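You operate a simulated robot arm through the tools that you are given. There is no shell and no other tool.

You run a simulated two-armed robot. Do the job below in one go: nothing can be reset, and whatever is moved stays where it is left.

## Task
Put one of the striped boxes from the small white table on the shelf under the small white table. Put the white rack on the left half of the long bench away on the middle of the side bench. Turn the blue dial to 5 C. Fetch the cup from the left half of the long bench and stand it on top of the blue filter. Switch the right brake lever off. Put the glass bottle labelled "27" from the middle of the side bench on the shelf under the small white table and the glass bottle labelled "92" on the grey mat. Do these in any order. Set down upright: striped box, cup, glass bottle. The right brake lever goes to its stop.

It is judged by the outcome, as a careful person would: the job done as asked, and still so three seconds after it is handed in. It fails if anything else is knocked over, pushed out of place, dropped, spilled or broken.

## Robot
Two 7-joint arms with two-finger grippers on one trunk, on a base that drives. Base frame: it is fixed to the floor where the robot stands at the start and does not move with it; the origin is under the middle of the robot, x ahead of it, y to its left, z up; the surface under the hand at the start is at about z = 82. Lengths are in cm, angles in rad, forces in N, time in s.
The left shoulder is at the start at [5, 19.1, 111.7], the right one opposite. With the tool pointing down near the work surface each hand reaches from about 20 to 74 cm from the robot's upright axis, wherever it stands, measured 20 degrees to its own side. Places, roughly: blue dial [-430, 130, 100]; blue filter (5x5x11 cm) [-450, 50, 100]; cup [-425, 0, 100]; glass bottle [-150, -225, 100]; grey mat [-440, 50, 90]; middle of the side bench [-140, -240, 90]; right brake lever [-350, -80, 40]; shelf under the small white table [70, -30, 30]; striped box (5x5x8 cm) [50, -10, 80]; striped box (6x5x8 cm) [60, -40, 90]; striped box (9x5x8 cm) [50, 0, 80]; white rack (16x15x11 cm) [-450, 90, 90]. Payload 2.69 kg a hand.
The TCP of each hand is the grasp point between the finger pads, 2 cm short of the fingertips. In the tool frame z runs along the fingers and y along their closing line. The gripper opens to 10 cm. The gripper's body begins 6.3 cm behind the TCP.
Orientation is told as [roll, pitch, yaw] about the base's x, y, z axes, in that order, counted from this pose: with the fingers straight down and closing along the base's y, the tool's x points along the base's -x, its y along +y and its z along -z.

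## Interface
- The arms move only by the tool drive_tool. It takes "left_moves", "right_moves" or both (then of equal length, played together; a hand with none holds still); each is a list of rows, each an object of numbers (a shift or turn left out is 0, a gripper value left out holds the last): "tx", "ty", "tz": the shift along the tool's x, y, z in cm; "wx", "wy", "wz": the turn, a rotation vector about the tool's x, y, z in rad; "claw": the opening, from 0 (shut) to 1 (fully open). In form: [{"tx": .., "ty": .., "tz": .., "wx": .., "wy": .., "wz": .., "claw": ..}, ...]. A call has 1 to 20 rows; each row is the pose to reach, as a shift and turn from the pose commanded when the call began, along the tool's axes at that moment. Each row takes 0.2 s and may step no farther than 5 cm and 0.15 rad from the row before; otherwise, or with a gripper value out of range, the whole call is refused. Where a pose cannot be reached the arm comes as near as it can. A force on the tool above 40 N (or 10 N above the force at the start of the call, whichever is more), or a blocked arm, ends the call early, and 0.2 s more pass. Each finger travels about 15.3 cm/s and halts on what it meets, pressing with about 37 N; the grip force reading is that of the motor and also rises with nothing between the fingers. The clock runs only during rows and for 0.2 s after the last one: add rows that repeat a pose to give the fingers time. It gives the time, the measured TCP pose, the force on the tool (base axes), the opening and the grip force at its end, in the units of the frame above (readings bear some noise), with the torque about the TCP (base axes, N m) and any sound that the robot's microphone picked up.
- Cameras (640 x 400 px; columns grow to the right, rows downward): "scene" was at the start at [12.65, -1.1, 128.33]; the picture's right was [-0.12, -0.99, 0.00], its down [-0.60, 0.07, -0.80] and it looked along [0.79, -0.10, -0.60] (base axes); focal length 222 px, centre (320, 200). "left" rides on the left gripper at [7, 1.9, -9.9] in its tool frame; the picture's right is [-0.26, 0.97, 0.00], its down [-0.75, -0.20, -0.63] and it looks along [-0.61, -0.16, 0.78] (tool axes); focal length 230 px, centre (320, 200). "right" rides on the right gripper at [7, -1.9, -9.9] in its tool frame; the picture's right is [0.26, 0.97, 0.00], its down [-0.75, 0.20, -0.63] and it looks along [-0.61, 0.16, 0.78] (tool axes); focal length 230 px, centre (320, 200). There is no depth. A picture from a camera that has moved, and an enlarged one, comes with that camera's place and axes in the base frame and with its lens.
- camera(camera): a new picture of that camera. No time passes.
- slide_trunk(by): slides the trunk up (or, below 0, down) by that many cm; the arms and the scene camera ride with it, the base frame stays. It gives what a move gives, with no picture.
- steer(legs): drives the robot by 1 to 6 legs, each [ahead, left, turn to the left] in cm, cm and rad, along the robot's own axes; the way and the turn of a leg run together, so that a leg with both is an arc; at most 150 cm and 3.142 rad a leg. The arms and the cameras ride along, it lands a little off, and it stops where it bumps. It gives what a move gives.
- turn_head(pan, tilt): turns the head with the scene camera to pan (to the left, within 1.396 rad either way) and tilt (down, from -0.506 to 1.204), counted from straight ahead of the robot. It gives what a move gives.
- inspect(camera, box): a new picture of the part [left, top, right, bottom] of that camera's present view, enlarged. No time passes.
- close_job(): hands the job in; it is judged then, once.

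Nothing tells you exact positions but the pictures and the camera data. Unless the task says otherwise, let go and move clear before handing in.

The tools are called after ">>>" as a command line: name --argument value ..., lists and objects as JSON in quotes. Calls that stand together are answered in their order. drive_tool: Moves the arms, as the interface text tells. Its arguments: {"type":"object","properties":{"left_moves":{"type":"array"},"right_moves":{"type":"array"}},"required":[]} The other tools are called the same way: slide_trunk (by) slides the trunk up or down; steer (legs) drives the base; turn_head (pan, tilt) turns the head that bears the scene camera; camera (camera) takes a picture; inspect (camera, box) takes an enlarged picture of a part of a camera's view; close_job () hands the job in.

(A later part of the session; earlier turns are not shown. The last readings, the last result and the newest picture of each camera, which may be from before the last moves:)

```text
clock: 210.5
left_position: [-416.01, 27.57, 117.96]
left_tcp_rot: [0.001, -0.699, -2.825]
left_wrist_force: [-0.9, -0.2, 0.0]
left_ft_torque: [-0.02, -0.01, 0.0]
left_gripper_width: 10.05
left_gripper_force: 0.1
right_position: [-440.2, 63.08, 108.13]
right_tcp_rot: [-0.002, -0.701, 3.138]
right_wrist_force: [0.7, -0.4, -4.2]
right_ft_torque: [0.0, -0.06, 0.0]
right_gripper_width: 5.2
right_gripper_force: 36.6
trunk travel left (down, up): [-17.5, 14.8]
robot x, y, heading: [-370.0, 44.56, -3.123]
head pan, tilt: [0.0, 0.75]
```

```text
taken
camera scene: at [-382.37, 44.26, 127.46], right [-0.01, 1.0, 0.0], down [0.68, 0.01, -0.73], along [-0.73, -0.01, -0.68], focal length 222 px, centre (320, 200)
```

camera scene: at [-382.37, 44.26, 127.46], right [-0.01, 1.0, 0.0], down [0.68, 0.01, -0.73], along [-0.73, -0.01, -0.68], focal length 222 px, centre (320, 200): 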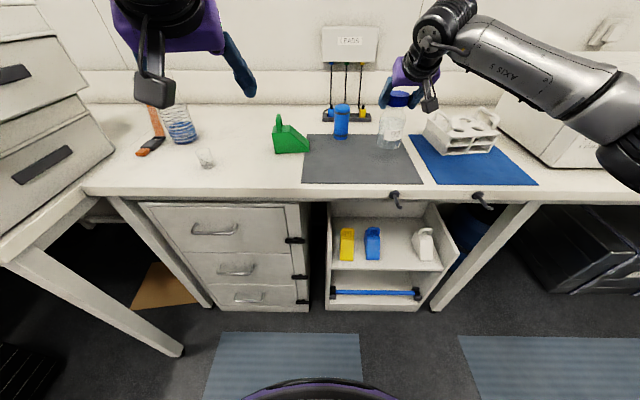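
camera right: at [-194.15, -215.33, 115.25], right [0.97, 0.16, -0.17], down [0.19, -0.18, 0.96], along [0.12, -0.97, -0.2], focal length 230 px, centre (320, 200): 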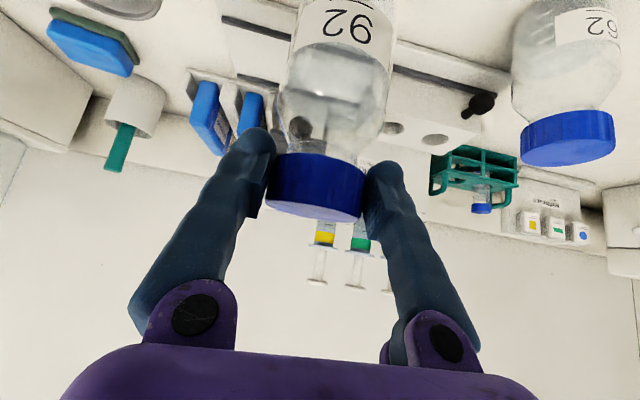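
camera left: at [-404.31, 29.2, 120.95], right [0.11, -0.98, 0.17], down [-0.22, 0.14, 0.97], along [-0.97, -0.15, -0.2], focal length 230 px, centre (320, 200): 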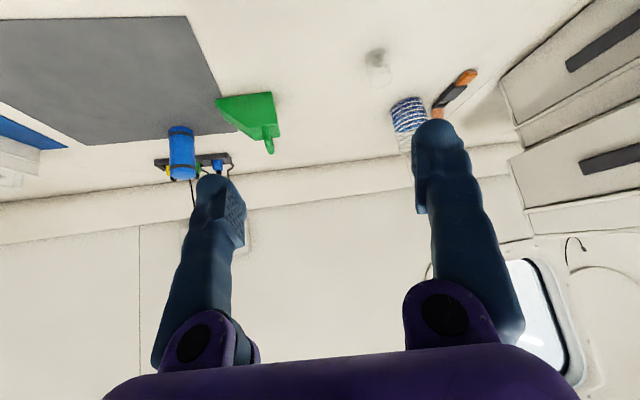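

>>> drive_tool --right_moves '[{"tx": 1.29, "tz": 1.53}, {"tx": 2.58, "tz": 3.06}, {"tx": 2.58, "tz": 3.06}]'

>>> drive_tool --right_moves '[{"tx": 0.13, "tz": 0.15}, {"tx": 0.26, "tz": 0.31}]'

>>> drive_tool --right_moves '[{"tx": 0.13, "tz": 0.15}, {"tx": 0.26, "tz": 0.31}]'

```text
clock: 211.3
left_position: [-416.16, 27.51, 117.98]
left_tcp_rot: [-0.001, -0.699, -2.824]
left_wrist_force: [0.1, -0.4, 0.2]
left_ft_torque: [0.01, -0.01, -0.01]
left_gripper_width: 10.0
left_gripper_force: 0.1
right_position: [-440.26, 62.98, 104.16]
right_tcp_rot: [-0.003, -0.701, 3.139]
right_wrist_force: [0.4, 0.8, -3.8]
right_ft_torque: [-0.02, -0.06, -0.01]
right_gripper_width: 5.18
right_gripper_force: 36.8
trunk travel left (down, up): [-17.5, 14.8]
robot x, y, heading: [-369.93, 44.22, -3.128]
head pan, tilt: [0.0, 0.75]
```

```text
clock: 211.9
left_position: [-416.08, 27.54, 117.85]
left_tcp_rot: [-0.001, -0.699, -2.825]
left_wrist_force: [-1.6, -0.1, 0.4]
left_ft_torque: [0.01, -0.01, 0.02]
left_gripper_width: 10.01
left_gripper_force: 0.0
right_position: [-440.18, 63.15, 103.81]
right_tcp_rot: [-0.002, -0.699, 3.137]
right_wrist_force: [-0.8, -0.3, -5.1]
right_ft_torque: [0.0, -0.05, 0.01]
right_gripper_width: 5.17
right_gripper_force: 36.4
trunk travel left (down, up): [-17.5, 14.8]
robot x, y, heading: [-370.31, 44.32, -3.126]
head pan, tilt: [0.0, 0.75]
```

```text
clock: 212.5
left_position: [-415.97, 27.52, 117.98]
left_tcp_rot: [-0.001, -0.703, -2.825]
left_wrist_force: [-0.1, -0.8, 0.2]
left_ft_torque: [-0.01, -0.01, -0.01]
left_gripper_width: 10.0
left_gripper_force: 0.2
right_position: [-440.11, 63.2, 103.73]
right_tcp_rot: [0.0, -0.706, 3.137]
right_wrist_force: [-0.1, 1.6, 7.0]
right_ft_torque: [-0.05, 0.24, -0.03]
right_gripper_width: 5.18
right_gripper_force: 36.8
trunk travel left (down, up): [-17.5, 14.8]
robot x, y, heading: [-370.3, 44.85, -3.124]
head pan, tilt: [0.0, 0.75]
```

Contact (force went from −5 to +7 N). Releasing bottle 92 and backing off.

>>> drive_tool --right_moves '[{"claw": 0.56}, {"claw": 0.7}, {"claw": 1}, {"claw": 1}]'

>>> drive_tool --right_moves '[{"tz": -3}, {"tz": -6}, {"tz": -9.5}, {"tz": -13}, {"tz": -16.5}, {"tz": -20}, {"tz": -20}]'

>>> camera --camera "right"

>>> camera --camera "scene"

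```text
clock: 213.5
left_position: [-415.93, 27.47, 117.97]
left_tcp_rot: [0.0, -0.7, -2.826]
left_wrist_force: [-0.2, 0.8, 0.1]
left_ft_torque: [0.0, -0.01, 0.03]
left_gripper_width: 10.0
left_gripper_force: 0.1
right_position: [-440.13, 63.17, 103.35]
right_tcp_rot: [-0.003, -0.698, 3.137]
right_wrist_force: [0.0, 0.0, 0.5]
right_ft_torque: [-0.01, -0.02, 0.01]
right_gripper_width: 10.03
right_gripper_force: 0.0
trunk travel left (down, up): [-17.5, 14.8]
robot x, y, heading: [-370.23, 44.56, -3.124]
head pan, tilt: [0.0, 0.75]
```

```text
clock: 215.1
left_position: [-416.12, 27.48, 117.92]
left_tcp_rot: [0.0, -0.7, -2.826]
left_wrist_force: [0.0, 0.2, 1.1]
left_ft_torque: [0.02, -0.02, 0.02]
left_gripper_width: 9.98
left_gripper_force: 0.0
right_position: [-427.28, 63.15, 118.68]
right_tcp_rot: [-0.004, -0.698, 3.136]
right_wrist_force: [0.0, 0.0, 0.3]
right_ft_torque: [0.03, -0.01, 0.0]
right_gripper_width: 10.0
right_gripper_force: 0.1
trunk travel left (down, up): [-17.5, 14.8]
robot x, y, heading: [-370.23, 44.39, -3.12]
head pan, tilt: [0.0, 0.75]
```

```text
taken
camera right: at [-415.59, 64.98, 121.73], right [0.19, -0.97, -0.17], down [-0.17, -0.2, 0.96], along [-0.97, -0.16, -0.2], focal length 230 px, centre (320, 200)
```

right: 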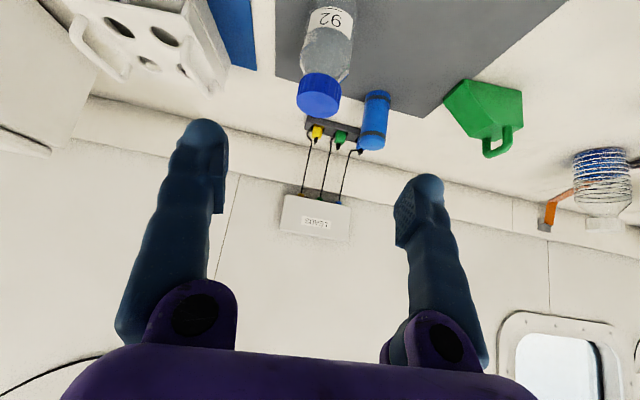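

```text
taken
camera scene: at [-382.39, 44.23, 127.45], right [-0.01, 1.0, 0.0], down [0.68, 0.01, -0.73], along [-0.73, -0.01, -0.68], focal length 222 px, centre (320, 200)
```

scene: 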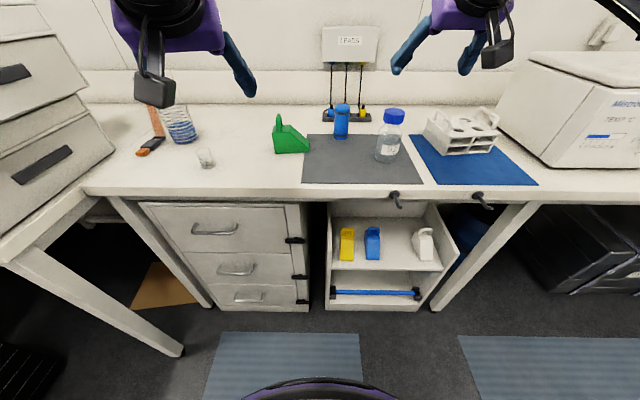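

>>> inspect --camera "scene" --box '[140, 110, 260, 190]'

>>> inspect --camera "scene" --box '[300, 80, 440, 200]'

>>> inspect --camera "left" --box '[320, 20, 480, 140]'

```text
5.00 times, centred on (200, 150) of scene
camera zoom: at [-382.39, 44.23, 127.45], right [-0.01, 1.0, 0.0], down [0.68, 0.01, -0.73], along [-0.73, -0.01, -0.68], focal length 1109 px, centre (920, 450)
```

zoom: 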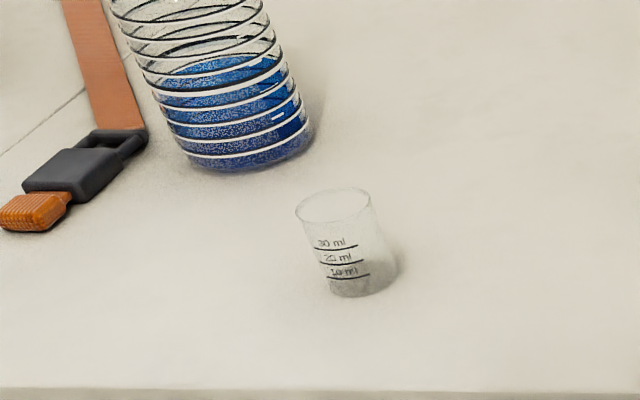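

```text
3.33 times, centred on (370, 140) of scene
camera zoom: at [-382.39, 44.23, 127.45], right [-0.01, 1.0, 0.0], down [0.68, 0.01, -0.73], along [-0.73, -0.01, -0.68], focal length 739 px, centre (153, 400)
```

zoom: 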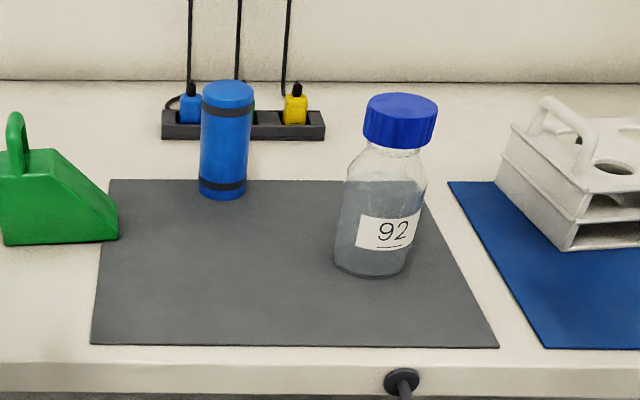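

```text
3.33 times, centred on (400, 80) of left
camera zoom: at [-404.33, 29.19, 120.94], right [0.11, -0.98, 0.17], down [-0.22, 0.14, 0.97], along [-0.97, -0.15, -0.2], focal length 767 px, centre (53, 600)
```

zoom: 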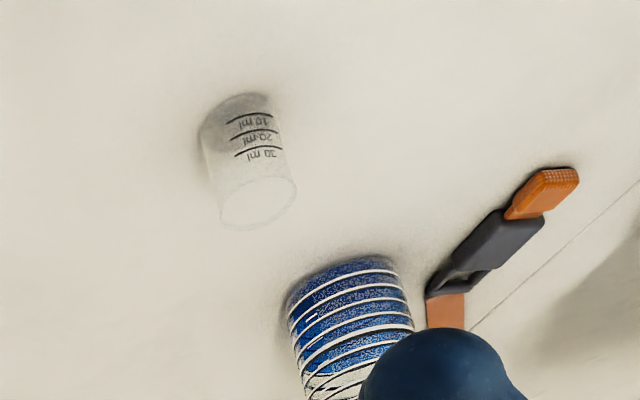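

Bottle 92 is standing on the mat. Next is the cup at about [-437, 10.2] (≈4 cm wide, 5 cm tall), so I'm turning the left hand's yaw straight and moving to just short of it.

>>> drive_tool --left_moves '[{"tx": -0.6, "ty": 1.9, "tz": 3.2, "wx": 0.07, "wz": 0.08}, {"tx": -1.2, "ty": 3.8, "tz": 6.4, "wx": 0.14, "wz": 0.16}, {"tx": -1.8, "ty": 5.7, "tz": 9.6, "wx": 0.21, "wz": 0.24}, {"tx": -2.4, "ty": 7.6, "tz": 12.7, "wx": 0.267, "wz": 0.3175}, {"tx": -3.0, "ty": 9.5, "tz": 15.9, "wx": 0.267, "wz": 0.3175}, {"tx": -3.6, "ty": 11.4, "tz": 19.1, "wx": 0.267, "wz": 0.3175}, {"tx": -4.25, "ty": 13.3, "tz": 22.3, "wx": 0.267, "wz": 0.3175}, {"tx": -4.25, "ty": 13.3, "tz": 22.3, "wx": 0.267, "wz": 0.3175}]'

>>> camera --camera "left"

>>> camera --camera "scene"

```text
clock: 216.9
left_position: [-428.73, 9.46, 103.39]
left_tcp_rot: [0.001, -0.702, 3.042]
left_wrist_force: [-0.6, 0.0, 0.4]
left_ft_torque: [-0.03, -0.03, 0.02]
left_gripper_width: 9.99
left_gripper_force: 0.0
right_position: [-427.36, 63.21, 118.66]
right_tcp_rot: [-0.002, -0.7, 3.138]
right_wrist_force: [0.2, 1.1, -0.7]
right_ft_torque: [-0.03, 0.0, -0.01]
right_gripper_width: 10.0
right_gripper_force: 0.1
trunk travel left (down, up): [-17.5, 14.8]
robot x, y, heading: [-370.15, 44.64, -3.129]
head pan, tilt: [0.0, 0.75]
```

```text
taken
camera left: at [-417.15, 6.34, 106.55], right [-0.29, -0.94, 0.17], down [-0.15, 0.22, 0.97], along [-0.95, 0.26, -0.2], focal length 230 px, centre (320, 200)
```

left: 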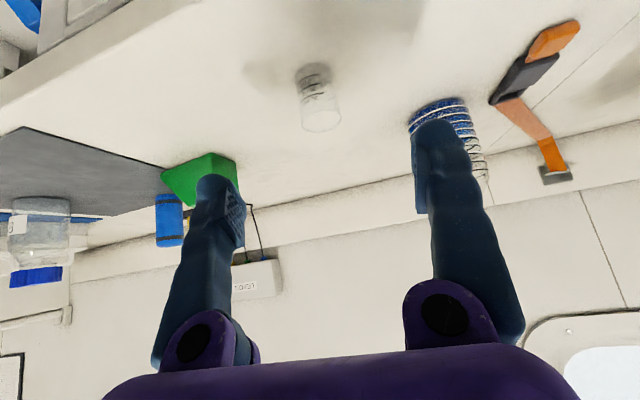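

```text
taken
camera scene: at [-382.34, 44.25, 127.46], right [-0.01, 1.0, 0.0], down [0.68, 0.01, -0.73], along [-0.73, -0.01, -0.68], focal length 222 px, centre (320, 200)
```

scene: 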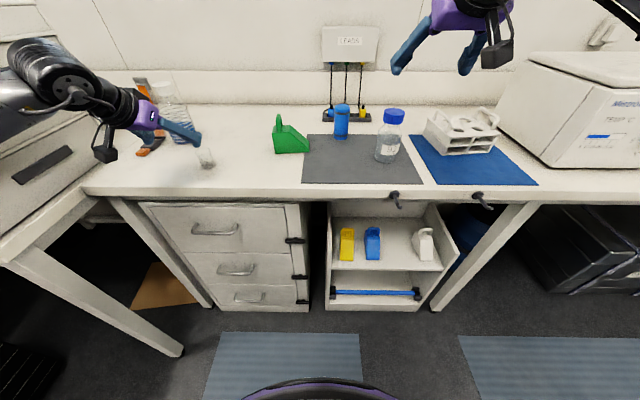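

>>> drive_tool --left_moves '[{"tz": 4, "claw": 0.75}, {"tz": 8}, {"tx": 0.1, "tz": 11}, {"tx": 0.1, "tz": 12.7}, {"tx": 0.1, "tz": 12.7}]'

>>> camera --camera "left"

>>> inspect --camera "scene" --box '[100, 80, 280, 200]'

```text
clock: 218.1
left_position: [-436.72, 9.96, 93.77]
left_tcp_rot: [0.0, -0.7, 3.043]
left_wrist_force: [-0.2, 0.2, 0.4]
left_ft_torque: [0.02, -0.02, 0.01]
left_gripper_width: 7.52
left_gripper_force: 0.1
right_position: [-427.41, 63.14, 118.67]
right_tcp_rot: [-0.001, -0.701, 3.135]
right_wrist_force: [0.8, -0.1, 0.3]
right_ft_torque: [0.01, -0.05, 0.01]
right_gripper_width: 9.98
right_gripper_force: 0.0
trunk travel left (down, up): [-17.5, 14.8]
robot x, y, heading: [-370.34, 44.44, -3.127]
head pan, tilt: [0.0, 0.75]
```

```text
taken
camera left: at [-425.24, 6.91, 96.84], right [-0.29, -0.94, 0.17], down [-0.15, 0.22, 0.97], along [-0.95, 0.26, -0.2], focal length 230 px, centre (320, 200)
```

left: 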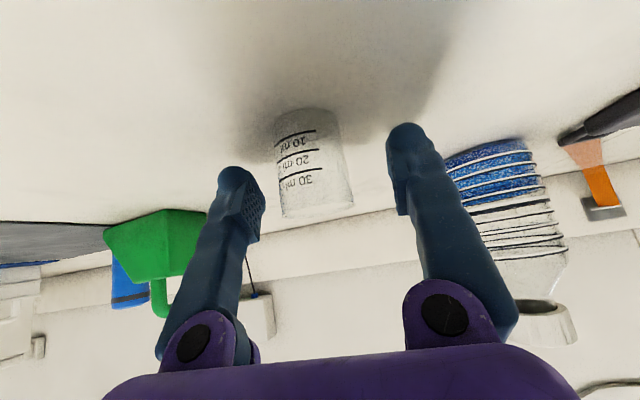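

```text
3.33 times, centred on (190, 140) of scene
camera zoom: at [-382.35, 44.22, 127.46], right [-0.01, 1.0, 0.0], down [0.68, 0.01, -0.73], along [-0.73, -0.01, -0.68], focal length 739 px, centre (753, 400)
```

zoom: 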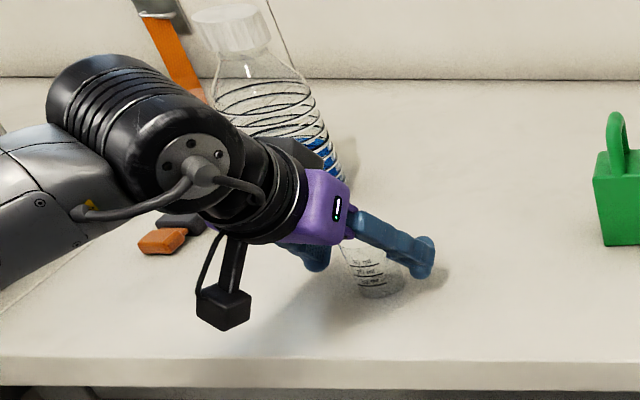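

>>> drive_tool --left_moves '[{"claw": 0.45}, {"claw": 0.3}, {"claw": 0.3}, {"claw": 0.3}]'

>>> drive_tool --left_moves '[{"tx": -0.6, "tz": -0.8}, {"tx": -1.9, "tz": -2.3}, {"tx": -3.9, "tz": -4.6}, {"tx": -6.4, "tz": -7.6}, {"tx": -9, "tz": -10.7}, {"tx": -10.9, "tz": -13}, {"tx": -10.9, "tz": -13}]'

>>> camera --camera "left"

>>> inspect --camera "scene" --box '[100, 50, 300, 190]'

```text
clock: 219.1
left_position: [-436.8, 10.02, 93.8]
left_tcp_rot: [0.0, -0.7, 3.042]
left_wrist_force: [-0.5, -0.5, 0.5]
left_ft_torque: [0.03, 0.02, 0.01]
left_gripper_width: 3.66
left_gripper_force: 36.6
right_position: [-427.31, 63.17, 118.68]
right_tcp_rot: [-0.002, -0.699, 3.139]
right_wrist_force: [-0.6, -0.1, 0.3]
right_ft_torque: [0.0, -0.03, 0.0]
right_gripper_width: 10.0
right_gripper_force: 0.2
trunk travel left (down, up): [-17.5, 14.8]
robot x, y, heading: [-370.08, 44.66, -3.123]
head pan, tilt: [0.0, 0.75]
```

```text
clock: 220.7
left_position: [-436.6, 9.99, 110.66]
left_tcp_rot: [0.001, -0.7, 3.044]
left_wrist_force: [-0.5, -0.4, -0.5]
left_ft_torque: [0.03, 0.0, -0.01]
left_gripper_width: 3.67
left_gripper_force: 37.2
right_position: [-427.35, 63.22, 118.7]
right_tcp_rot: [-0.002, -0.699, 3.136]
right_wrist_force: [0.4, 0.9, -0.9]
right_ft_torque: [0.01, -0.03, 0.02]
right_gripper_width: 10.01
right_gripper_force: 0.1
trunk travel left (down, up): [-17.5, 14.8]
robot x, y, heading: [-370.36, 44.64, -3.131]
head pan, tilt: [0.0, 0.75]
```

```text
taken
camera left: at [-425.12, 6.85, 113.67], right [-0.29, -0.94, 0.17], down [-0.15, 0.22, 0.97], along [-0.94, 0.26, -0.2], focal length 230 px, centre (320, 200)
```

left: 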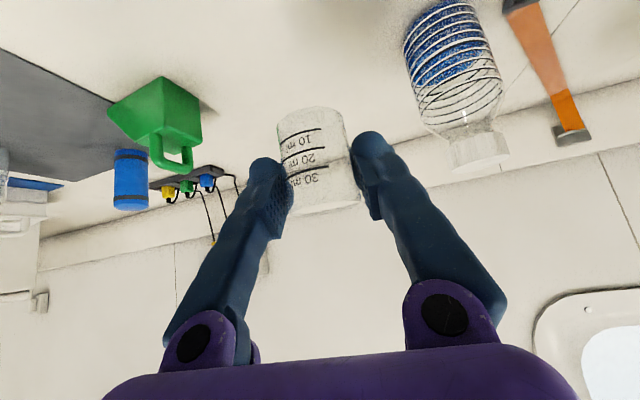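

```text
2.86 times, centred on (200, 120) of scene
camera zoom: at [-382.38, 44.21, 127.45], right [-0.02, 1.0, 0.0], down [0.68, 0.01, -0.73], along [-0.73, -0.01, -0.68], focal length 634 px, centre (663, 429)
```

zoom: 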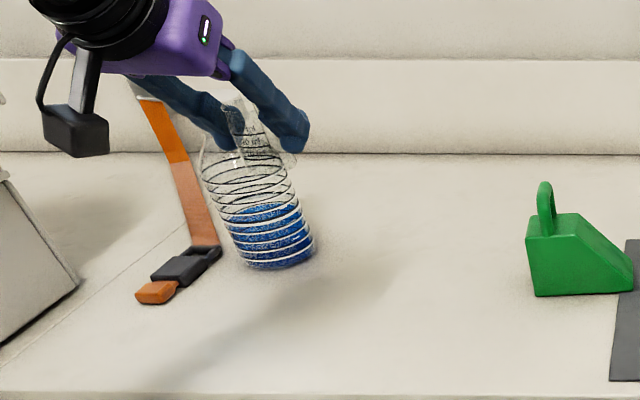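

Cup is held (width 3.66). I'll tuck the right hand back out of the way, bring the cup across in front of the filter, then move the base a little closer.

>>> drive_tool --right_moves '[{"tx": 2.9, "tz": -2.4, "ty": -1}, {"tx": 5.8, "tz": -4.8, "ty": -2}, {"tx": 8.6, "tz": -7.2, "ty": -3}, {"tx": 11.5, "tz": -9.66, "ty": -4}, {"tx": 11.5, "tz": -9.66, "ty": -4}, {"tx": 11.5, "tz": -9.66, "ty": -4}, {"tx": 11.5, "tz": -9.66, "ty": -4}, {"tx": 11.5, "tz": -9.66, "ty": -4}, {"tx": 11.5, "tz": -9.66, "ty": -4}]' --left_moves '[{"tx": 0.5, "tz": -0.5, "ty": 0}, {"tx": 0.4, "tz": -0.8, "ty": -4.5}, {"tx": 0.3, "tz": -1.0, "ty": -9.2}, {"tx": 0.2, "tz": -1.3, "ty": -14}, {"tx": 0.1, "tz": -1.5, "ty": -18.8}, {"tx": 0, "tz": -1.7, "ty": -23.6}, {"tx": -0.1, "tz": -1.9, "ty": -28.4}, {"tx": -0.2, "tz": -2.1, "ty": -33.2}, {"tx": -0.36, "tz": -2.3, "ty": -38}]'

>>> steer --legs '[[8, 0, 0]]'

>>> camera --camera "left"

>>> camera --camera "scene"

```text
clock: 222.7
left_position: [-431.63, 48.12, 112.99]
left_tcp_rot: [-0.001, -0.701, 3.042]
left_wrist_force: [-0.4, 0.1, -0.9]
left_ft_torque: [-0.01, 0.03, 0.0]
left_gripper_width: 3.7
left_gripper_force: 36.8
right_position: [-412.1, 67.23, 118.54]
right_tcp_rot: [-0.001, -0.701, 3.135]
right_wrist_force: [0.1, 0.2, 0.2]
right_ft_torque: [0.0, 0.0, -0.04]
right_gripper_width: 9.98
right_gripper_force: 0.0
trunk travel left (down, up): [-17.5, 14.8]
robot x, y, heading: [-370.63, 44.11, -3.125]
head pan, tilt: [0.0, 0.75]
```

```text
clock: 223.7
left_position: [-439.62, 47.79, 113.06]
left_tcp_rot: [0.0, -0.699, 3.043]
left_wrist_force: [0.0, -1.5, -0.1]
left_ft_torque: [0.0, 0.01, -0.02]
left_gripper_width: 3.67
left_gripper_force: 36.9
right_position: [-420.35, 67.1, 118.59]
right_tcp_rot: [-0.002, -0.696, 3.137]
right_wrist_force: [-0.1, -0.7, -0.8]
right_ft_torque: [0.01, -0.03, 0.03]
right_gripper_width: 10.01
right_gripper_force: 0.2
trunk travel left (down, up): [-17.5, 14.8]
robot x, y, heading: [-378.03, 44.27, -3.126]
head pan, tilt: [0.0, 0.75]
```

```text
taken
camera left: at [-428.19, 44.71, 116.01], right [-0.29, -0.94, 0.17], down [-0.15, 0.22, 0.97], along [-0.94, 0.26, -0.2], focal length 230 px, centre (320, 200)
```

left: 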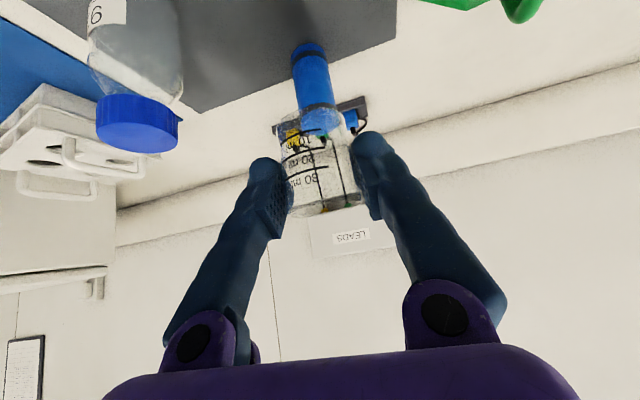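

```text
taken
camera scene: at [-390.42, 44.11, 127.44], right [-0.01, 1.0, 0.0], down [0.68, 0.01, -0.73], along [-0.73, -0.01, -0.68], focal length 222 px, centre (320, 200)
```

scene: 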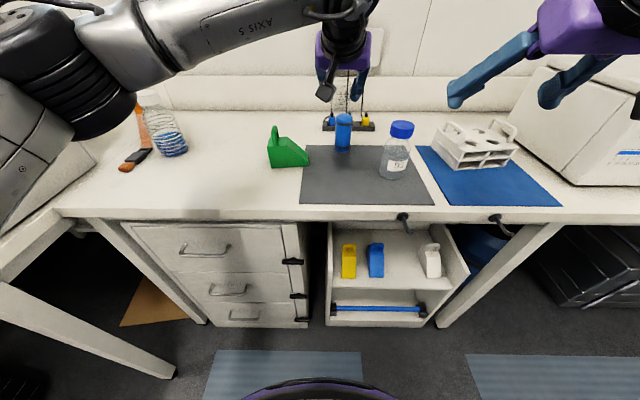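

>>> inspect --camera "scene" --box '[300, 90, 400, 180]'

>>> inspect --camera "left" --box '[260, 20, 400, 220]'

```text
4.44 times, centred on (350, 135) of scene
camera zoom: at [-390.42, 44.11, 127.44], right [-0.01, 1.0, 0.0], down [0.68, 0.01, -0.73], along [-0.73, -0.01, -0.68], focal length 986 px, centre (187, 489)
```

zoom: 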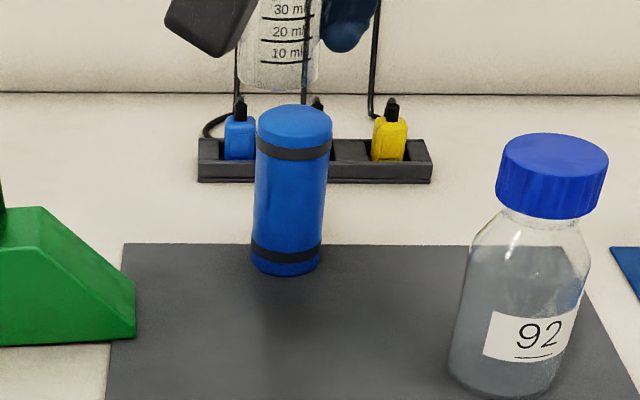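

```text
2.00 times, centred on (330, 120) of left
camera zoom: at [-428.19, 44.71, 116.01], right [-0.29, -0.94, 0.17], down [-0.15, 0.22, 0.97], along [-0.94, 0.26, -0.2], focal length 460 px, centre (300, 360)
```

zoom: 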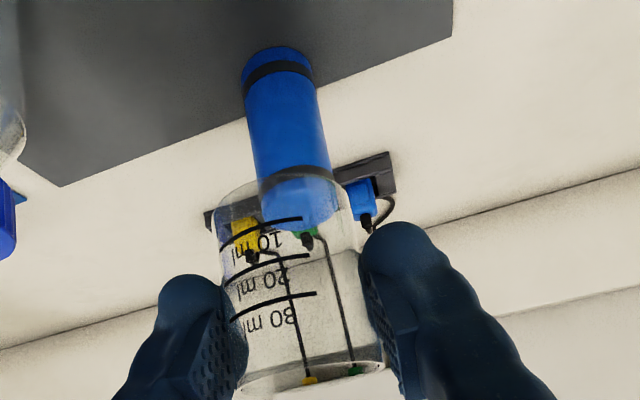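

Filter axis is at about [-454.75, 50.35] with its top at z≈100.6. I'll bring the cup over it with about 3 cm to spare and check.

>>> drive_tool --left_moves '[{"tx": -2.5, "ty": -0.3, "tz": 3.0}, {"tx": -5, "ty": -0.6, "tz": 7.0}, {"tx": -7, "ty": -0.9, "tz": 11}, {"tx": -8.26, "ty": -1.14, "tz": 14.23}, {"tx": -8.26, "ty": -1.14, "tz": 14.23}]'

>>> inspect --camera "left" --box '[240, 20, 420, 240]'

>>> inspect --camera "scene" --box '[300, 80, 400, 180]'

```text
clock: 224.9
left_position: [-451.91, 49.93, 109.24]
left_tcp_rot: [0.0, -0.701, 3.04]
left_wrist_force: [0.5, -0.1, 0.3]
left_ft_torque: [-0.01, 0.0, 0.0]
left_gripper_width: 3.7
left_gripper_force: 37.1
left hand out of reach, approached as far as the arm can: row 4, 5
right_position: [-420.16, 66.93, 118.48]
right_tcp_rot: [0.0, -0.699, 3.136]
right_wrist_force: [-0.2, 0.4, 0.2]
right_ft_torque: [0.0, 0.03, 0.03]
right_gripper_width: 9.98
right_gripper_force: 0.1
trunk travel left (down, up): [-17.5, 14.8]
robot x, y, heading: [-377.73, 44.41, -3.134]
head pan, tilt: [0.0, 0.75]
```

```text
1.82 times, centred on (330, 130) of left
camera zoom: at [-440.33, 46.85, 112.16], right [-0.29, -0.94, 0.17], down [-0.15, 0.22, 0.97], along [-0.94, 0.26, -0.2], focal length 418 px, centre (302, 327)
```

zoom: 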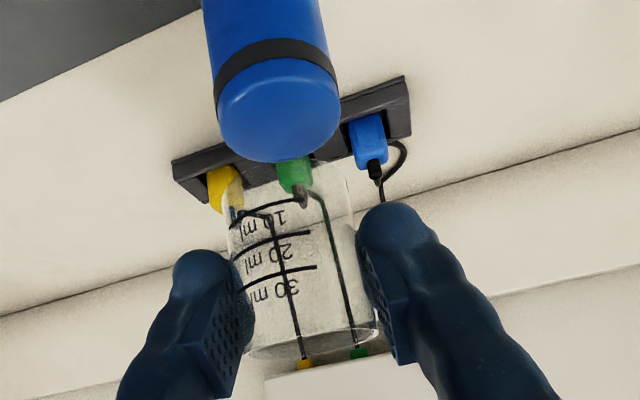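

```text
4.00 times, centred on (350, 130) of scene
camera zoom: at [-390.34, 44.18, 127.45], right [-0.01, 1.0, 0.0], down [0.68, 0.01, -0.73], along [-0.73, -0.01, -0.68], focal length 887 px, centre (200, 480)
```

zoom: 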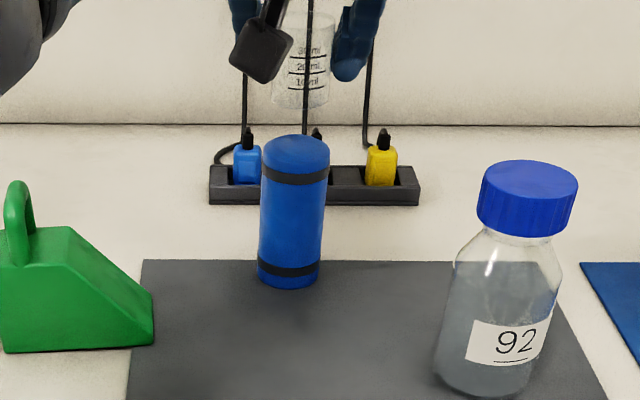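

The left arm fell about 3 cm short, so I'll retract a little, move the base a few cm closer and try again.

>>> drive_tool --left_moves '[{"tx": 2.0, "tz": -2.5}, {"tx": 4, "tz": -5}, {"tx": 6, "tz": -8}, {"tx": 6, "tz": -8}]'

>>> steer --legs '[[6.5, 0, 0]]'

>>> camera --camera "scene"

```text
clock: 225.9
left_position: [-441.94, 49.26, 111.38]
left_tcp_rot: [0.0, -0.7, 3.044]
left_wrist_force: [-0.9, 1.6, 0.0]
left_ft_torque: [0.0, 0.01, 0.0]
left_gripper_width: 3.67
left_gripper_force: 37.0
right_position: [-420.32, 67.06, 118.55]
right_tcp_rot: [-0.003, -0.701, 3.137]
right_wrist_force: [-0.4, -0.3, -0.3]
right_ft_torque: [0.0, 0.0, 0.02]
right_gripper_width: 10.02
right_gripper_force: 0.0
trunk travel left (down, up): [-17.5, 14.8]
robot x, y, heading: [-377.69, 44.45, -3.129]
head pan, tilt: [0.0, 0.75]
```

```text
clock: 226.9
left_position: [-448.51, 49.13, 111.36]
left_tcp_rot: [0.0, -0.699, 3.043]
left_wrist_force: [-0.1, 0.3, -0.8]
left_ft_torque: [0.04, 0.02, 0.01]
left_gripper_width: 3.63
left_gripper_force: 36.8
right_position: [-426.71, 66.72, 118.63]
right_tcp_rot: [-0.002, -0.699, 3.136]
right_wrist_force: [-0.1, 0.5, 0.0]
right_ft_torque: [-0.06, -0.03, 0.0]
right_gripper_width: 9.97
right_gripper_force: 0.0
trunk travel left (down, up): [-17.5, 14.8]
robot x, y, heading: [-384.29, 44.2, -3.127]
head pan, tilt: [0.0, 0.75]
```

```text
taken
camera scene: at [-396.95, 44.02, 127.44], right [-0.01, 1.0, 0.0], down [0.68, 0.01, -0.73], along [-0.73, -0.01, -0.68], focal length 222 px, centre (320, 200)
```

scene: 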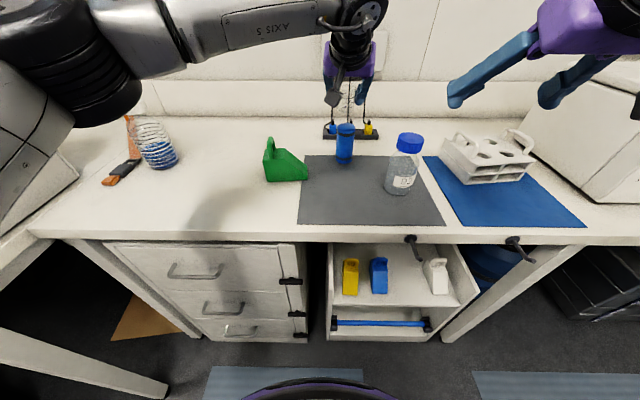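

>>> drive_tool --left_moves '[{"tx": -1.5, "ty": -0.4, "tz": 2.5}, {"tx": -2.46, "ty": -0.66, "tz": 7.17}, {"tx": -2.46, "ty": -0.66, "tz": 7.17}]'

>>> inspect --camera "left" --box '[240, 20, 420, 240]'

>>> inspect --camera "scene" --box '[300, 80, 400, 180]'

>>> inspect --camera "right" --box '[320, 0, 640, 200]'

```text
clock: 227.7
left_position: [-455.04, 50.29, 107.54]
left_tcp_rot: [-0.001, -0.7, 3.041]
left_wrist_force: [-0.3, 0.1, -0.2]
left_ft_torque: [-0.02, 0.0, -0.01]
left_gripper_width: 3.68
left_gripper_force: 36.9
right_position: [-426.69, 66.81, 118.5]
right_tcp_rot: [-0.002, -0.699, 3.136]
right_wrist_force: [-0.5, -0.3, 0.0]
right_ft_torque: [-0.03, 0.0, 0.04]
right_gripper_width: 10.0
right_gripper_force: 0.0
trunk travel left (down, up): [-17.5, 14.8]
robot x, y, heading: [-384.74, 44.31, -3.13]
head pan, tilt: [0.0, 0.75]
```

```text
1.82 times, centred on (330, 130) of left
camera zoom: at [-443.58, 47.22, 110.58], right [-0.29, -0.94, 0.17], down [-0.15, 0.22, 0.97], along [-0.94, 0.26, -0.2], focal length 418 px, centre (302, 327)
```

zoom: 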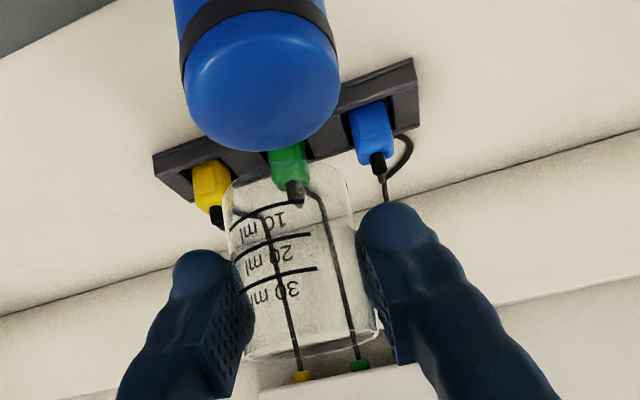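

```text
4.00 times, centred on (350, 130) of scene
camera zoom: at [-396.82, 43.98, 127.46], right [-0.01, 1.0, 0.0], down [0.68, 0.01, -0.73], along [-0.73, -0.01, -0.68], focal length 887 px, centre (200, 480)
```

zoom: 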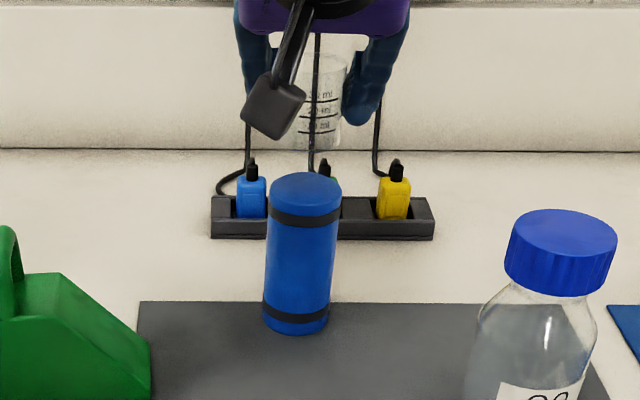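

```text
2.00 times, centred on (480, 100) of right
camera zoom: at [-414.94, 68.64, 121.59], right [0.19, -0.97, -0.17], down [-0.17, -0.2, 0.96], along [-0.97, -0.16, -0.2], focal length 460 px, centre (0, 400)
```

zoom: 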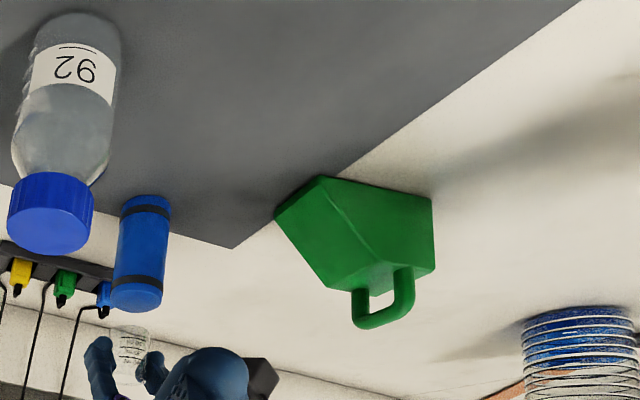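

>>> inspect --camera "scene" --box '[325, 90, 365, 150]'

>>> inspect --camera "right" --box '[350, 80, 430, 210]'

```text
6.67 times, centred on (345, 120) of scene
camera zoom: at [-396.82, 43.98, 127.46], right [-0.01, 1.0, 0.0], down [0.68, 0.01, -0.73], along [-0.73, -0.01, -0.68], focal length 1478 px, centre (153, 733)
```

zoom: 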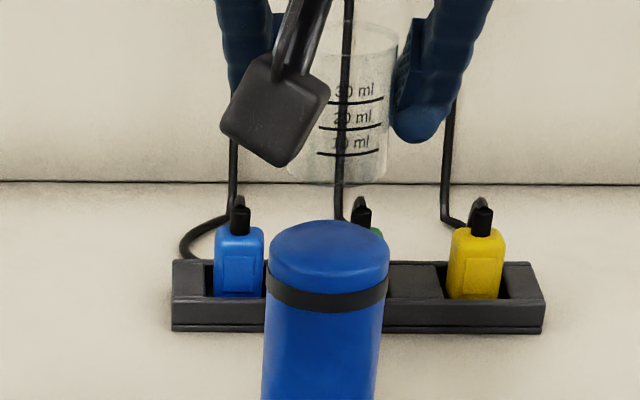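

```text
3.08 times, centred on (390, 145) of right
camera zoom: at [-414.94, 68.64, 121.59], right [0.19, -0.97, -0.17], down [-0.17, -0.2, 0.96], along [-0.97, -0.16, -0.2], focal length 708 px, centre (105, 369)
```

zoom: 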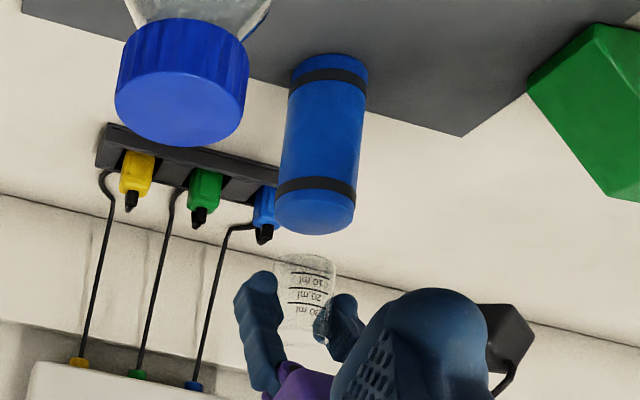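

Cup is level and nearly above the filter, about 0.5 cm too far back. I'll correct that and lower until it touches.

>>> drive_tool --left_moves '[{"tx": 0.38, "ty": -0.1, "tz": -0.32}, {"tx": 1.15, "ty": -0.1, "tz": 0.6}, {"tx": 1.86, "ty": -0.1, "tz": 1.44}, {"tx": 1.86, "ty": -0.1, "tz": 1.44}]'

>>> inspect --camera "scene" --box '[325, 90, 365, 150]'

>>> inspect --camera "left" --box '[240, 20, 420, 240]'

>>> inspect --camera "right" --box '[350, 80, 430, 210]'

```text
clock: 228.7
left_position: [-454.44, 50.49, 105.12]
left_tcp_rot: [-0.001, -0.7, 3.041]
left_wrist_force: [-0.1, -0.2, -0.4]
left_ft_torque: [-0.02, -0.05, 0.0]
left_gripper_width: 3.67
left_gripper_force: 37.6
right_position: [-426.7, 66.96, 118.56]
right_tcp_rot: [-0.003, -0.699, 3.135]
right_wrist_force: [0.6, 0.4, -0.5]
right_ft_torque: [0.0, 0.01, 0.01]
right_gripper_width: 9.97
right_gripper_force: 0.0
trunk travel left (down, up): [-17.5, 14.8]
robot x, y, heading: [-384.39, 44.06, -3.128]
head pan, tilt: [0.0, 0.75]
```

```text
6.67 times, centred on (345, 120) of scene
camera zoom: at [-396.86, 44.02, 127.45], right [-0.01, 1.0, 0.0], down [0.68, 0.01, -0.73], along [-0.73, -0.01, -0.68], focal length 1478 px, centre (153, 733)
```

zoom: 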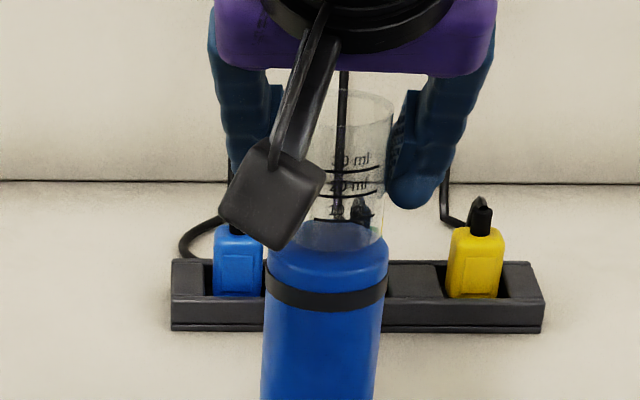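

```text
1.82 times, centred on (330, 130) of left
camera zoom: at [-442.97, 47.27, 108.21], right [-0.29, -0.94, 0.17], down [-0.15, 0.22, 0.97], along [-0.94, 0.26, -0.2], focal length 418 px, centre (302, 327)
```

zoom: 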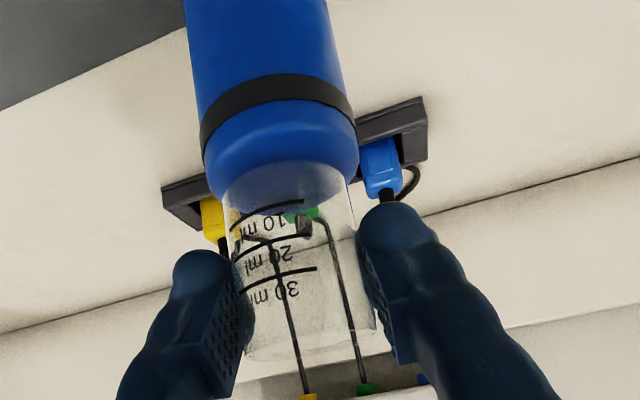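

```text
3.08 times, centred on (390, 145) of right
camera zoom: at [-414.98, 68.68, 121.57], right [0.19, -0.97, -0.17], down [-0.17, -0.2, 0.96], along [-0.97, -0.16, -0.2], focal length 708 px, centre (105, 369)
```

zoom: 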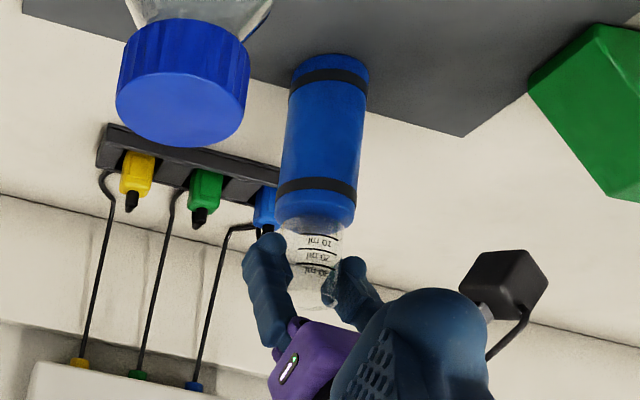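

>>> drive_tool --left_moves '[{"tx": 0.13, "ty": 0.2, "tz": 0.15}, {"tx": 0.26, "ty": 0.2, "tz": 0.31}]'

>>> drive_tool --left_moves '[{"tx": 0.1, "tz": 0.12}, {"tx": 0.19, "tz": 0.23}]'

>>> drive_tool --left_moves '[{"tx": 0.1, "tz": 0.12}, {"tx": 0.19, "tz": 0.23}]'

>>> inspect --camera "scene" --box '[325, 90, 365, 150]'

```text
clock: 229.3
left_position: [-454.28, 50.1, 104.9]
left_tcp_rot: [0.0, -0.704, 3.042]
left_wrist_force: [-1.7, 0.0, 4.2]
left_ft_torque: [-0.06, 0.12, -0.01]
left_gripper_width: 3.66
left_gripper_force: 36.3
right_position: [-426.74, 66.85, 118.41]
right_tcp_rot: [-0.002, -0.701, 3.136]
right_wrist_force: [0.9, -0.5, -0.3]
right_ft_torque: [0.01, 0.01, -0.01]
right_gripper_width: 10.0
right_gripper_force: 0.1
trunk travel left (down, up): [-17.5, 14.8]
robot x, y, heading: [-384.28, 44.04, -3.135]
head pan, tilt: [0.0, 0.75]
```

```text
clock: 229.9
left_position: [-454.41, 50.12, 104.94]
left_tcp_rot: [0.001, -0.705, 3.044]
left_wrist_force: [-2.2, -1.9, 15.8]
left_ft_torque: [-0.2, 0.13, 0.0]
left_gripper_width: 3.68
left_gripper_force: 37.0
right_position: [-426.56, 66.88, 118.69]
right_tcp_rot: [-0.002, -0.701, 3.136]
right_wrist_force: [0.7, 0.0, -0.2]
right_ft_torque: [0.0, 0.0, 0.01]
right_gripper_width: 10.02
right_gripper_force: 0.0
trunk travel left (down, up): [-17.5, 14.8]
robot x, y, heading: [-384.71, 44.23, -3.127]
head pan, tilt: [0.0, 0.75]
```

```text
clock: 230.5
left_position: [-454.34, 50.22, 104.85]
left_tcp_rot: [-0.002, -0.713, 3.042]
left_wrist_force: [-3.3, -1.7, 30.7]
left_ft_torque: [-0.12, 0.14, -0.02]
left_gripper_width: 3.66
left_gripper_force: 37.0
right_position: [-426.45, 66.9, 118.74]
right_tcp_rot: [-0.001, -0.703, 3.137]
right_wrist_force: [0.6, 0.7, 0.3]
right_ft_torque: [-0.01, 0.0, 0.0]
right_gripper_width: 9.99
right_gripper_force: 0.0
trunk travel left (down, up): [-17.5, 14.8]
robot x, y, heading: [-384.52, 44.52, -3.124]
head pan, tilt: [0.0, 0.75]
```

```text
6.67 times, centred on (345, 120) of scene
camera zoom: at [-396.56, 43.98, 127.52], right [-0.01, 1.0, 0.0], down [0.68, 0.01, -0.73], along [-0.73, -0.01, -0.68], focal length 1478 px, centre (153, 733)
```

zoom: 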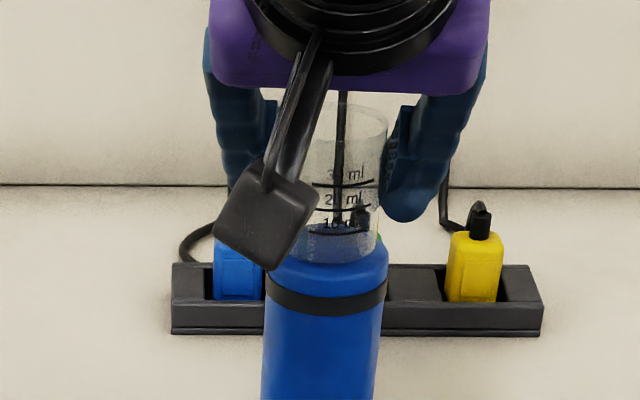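

>>> drive_tool --left_moves '[{"tx": -0.15, "tz": -0.18}, {"tx": -0.3, "tz": -0.36}, {"tx": -0.3, "tz": -0.36}]'

>>> drive_tool --left_moves '[{"claw": 0.4}, {"claw": 0.45}, {"claw": 0.55}, {"claw": 0.7}, {"claw": 0.85}, {"claw": 0.85}]'

>>> inspect --camera "scene" --box '[315, 80, 375, 170]'

>>> inspect --camera "left" --box '[200, 20, 440, 240]'

```text
clock: 231.3
left_position: [-454.28, 50.27, 104.94]
left_tcp_rot: [0.001, -0.701, 3.042]
left_wrist_force: [-3.6, 0.0, 16.8]
left_ft_torque: [-0.01, 0.26, -0.02]
left_gripper_width: 3.66
left_gripper_force: 36.9
right_position: [-426.5, 67.01, 118.68]
right_tcp_rot: [0.0, -0.701, 3.137]
right_wrist_force: [0.0, -0.1, -1.1]
right_ft_torque: [0.03, 0.0, 0.02]
right_gripper_width: 9.97
right_gripper_force: 0.1
trunk travel left (down, up): [-17.5, 14.8]
robot x, y, heading: [-384.62, 44.34, -3.129]
head pan, tilt: [0.0, 0.75]
```

```text
clock: 232.7
left_position: [-454.39, 50.21, 104.74]
left_tcp_rot: [0.0, -0.7, 3.043]
left_wrist_force: [-0.7, -0.5, 0.5]
left_ft_torque: [-0.02, 0.01, 0.01]
left_gripper_width: 8.51
left_gripper_force: 0.0
right_position: [-426.74, 66.86, 118.52]
right_tcp_rot: [-0.002, -0.7, 3.138]
right_wrist_force: [0.3, 0.0, 0.0]
right_ft_torque: [0.05, 0.04, -0.01]
right_gripper_width: 9.98
right_gripper_force: 0.0
trunk travel left (down, up): [-17.5, 14.8]
robot x, y, heading: [-384.48, 44.15, -3.13]
head pan, tilt: [0.0, 0.75]
```

```text
4.44 times, centred on (345, 125) of scene
camera zoom: at [-396.86, 44.02, 127.45], right [-0.01, 1.0, 0.0], down [0.68, 0.01, -0.73], along [-0.73, -0.01, -0.68], focal length 986 px, centre (209, 533)
```

zoom: 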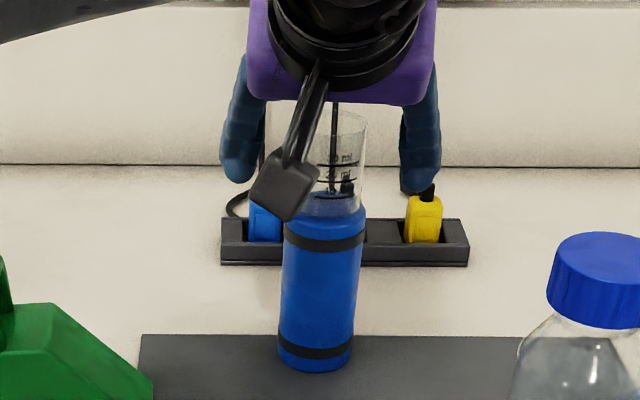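

```text
1.82 times, centred on (320, 130) of left
camera zoom: at [-442.94, 47.11, 107.74], right [-0.29, -0.94, 0.17], down [-0.15, 0.22, 0.97], along [-0.94, 0.26, -0.2], focal length 418 px, centre (320, 327)
```

zoom: 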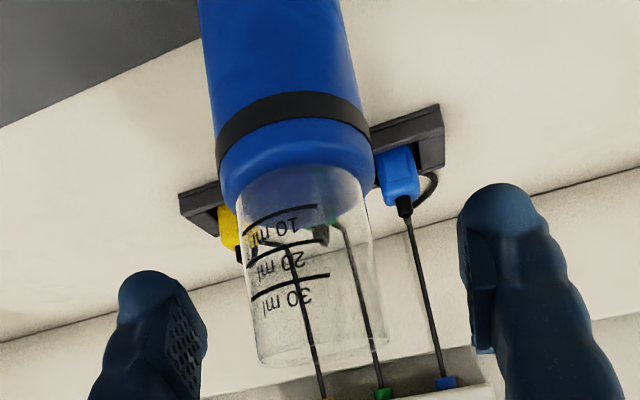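

The cup stands centred on the filter. Backing the left hand straight out.

>>> drive_tool --left_moves '[{"tz": -2}, {"tz": -5}, {"tz": -9}, {"tz": -13}, {"tz": -17}, {"tz": -17}]'

>>> camera --camera "scene"

>>> inspect --camera "scene" --box '[300, 80, 600, 230]'

```text
clock: 234.1
left_position: [-443.41, 49.09, 117.6]
left_tcp_rot: [-0.001, -0.7, 3.041]
left_wrist_force: [-0.2, 0.0, 0.4]
left_ft_torque: [-0.01, 0.01, -0.04]
left_gripper_width: 8.53
left_gripper_force: 0.1
right_position: [-426.73, 66.87, 118.6]
right_tcp_rot: [-0.002, -0.699, 3.135]
right_wrist_force: [0.3, -0.2, -0.3]
right_ft_torque: [-0.02, 0.0, 0.0]
right_gripper_width: 10.01
right_gripper_force: 0.0
trunk travel left (down, up): [-17.5, 14.8]
robot x, y, heading: [-384.65, 44.29, -3.13]
head pan, tilt: [0.0, 0.75]
```

```text
taken
camera scene: at [-396.9, 44.03, 127.45], right [-0.01, 1.0, 0.0], down [0.68, 0.01, -0.73], along [-0.73, -0.01, -0.68], focal length 222 px, centre (320, 200)
```

scene: 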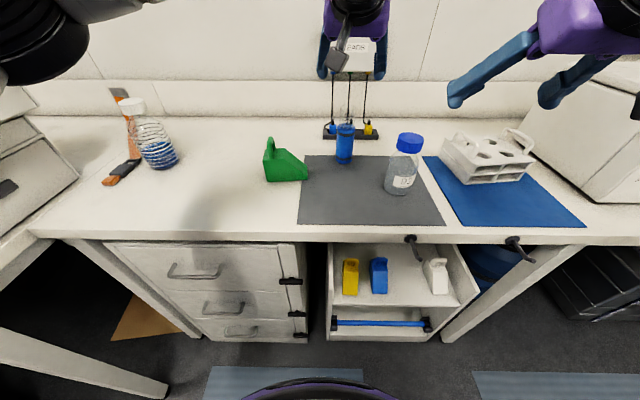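

```text
2.13 times, centred on (450, 155) of scene
camera zoom: at [-396.9, 44.03, 127.45], right [-0.01, 1.0, 0.0], down [0.68, 0.01, -0.73], along [-0.73, -0.01, -0.68], focal length 473 px, centre (43, 296)
```

zoom: 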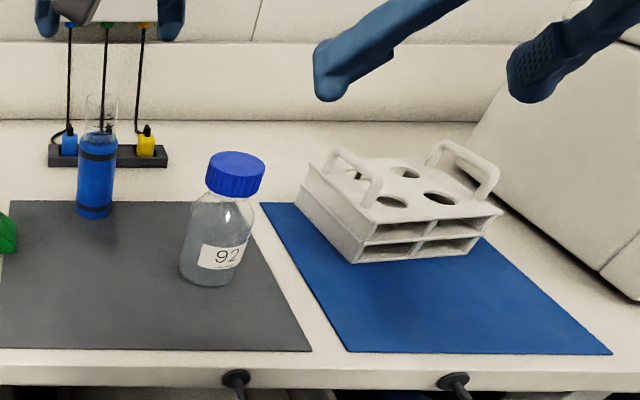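

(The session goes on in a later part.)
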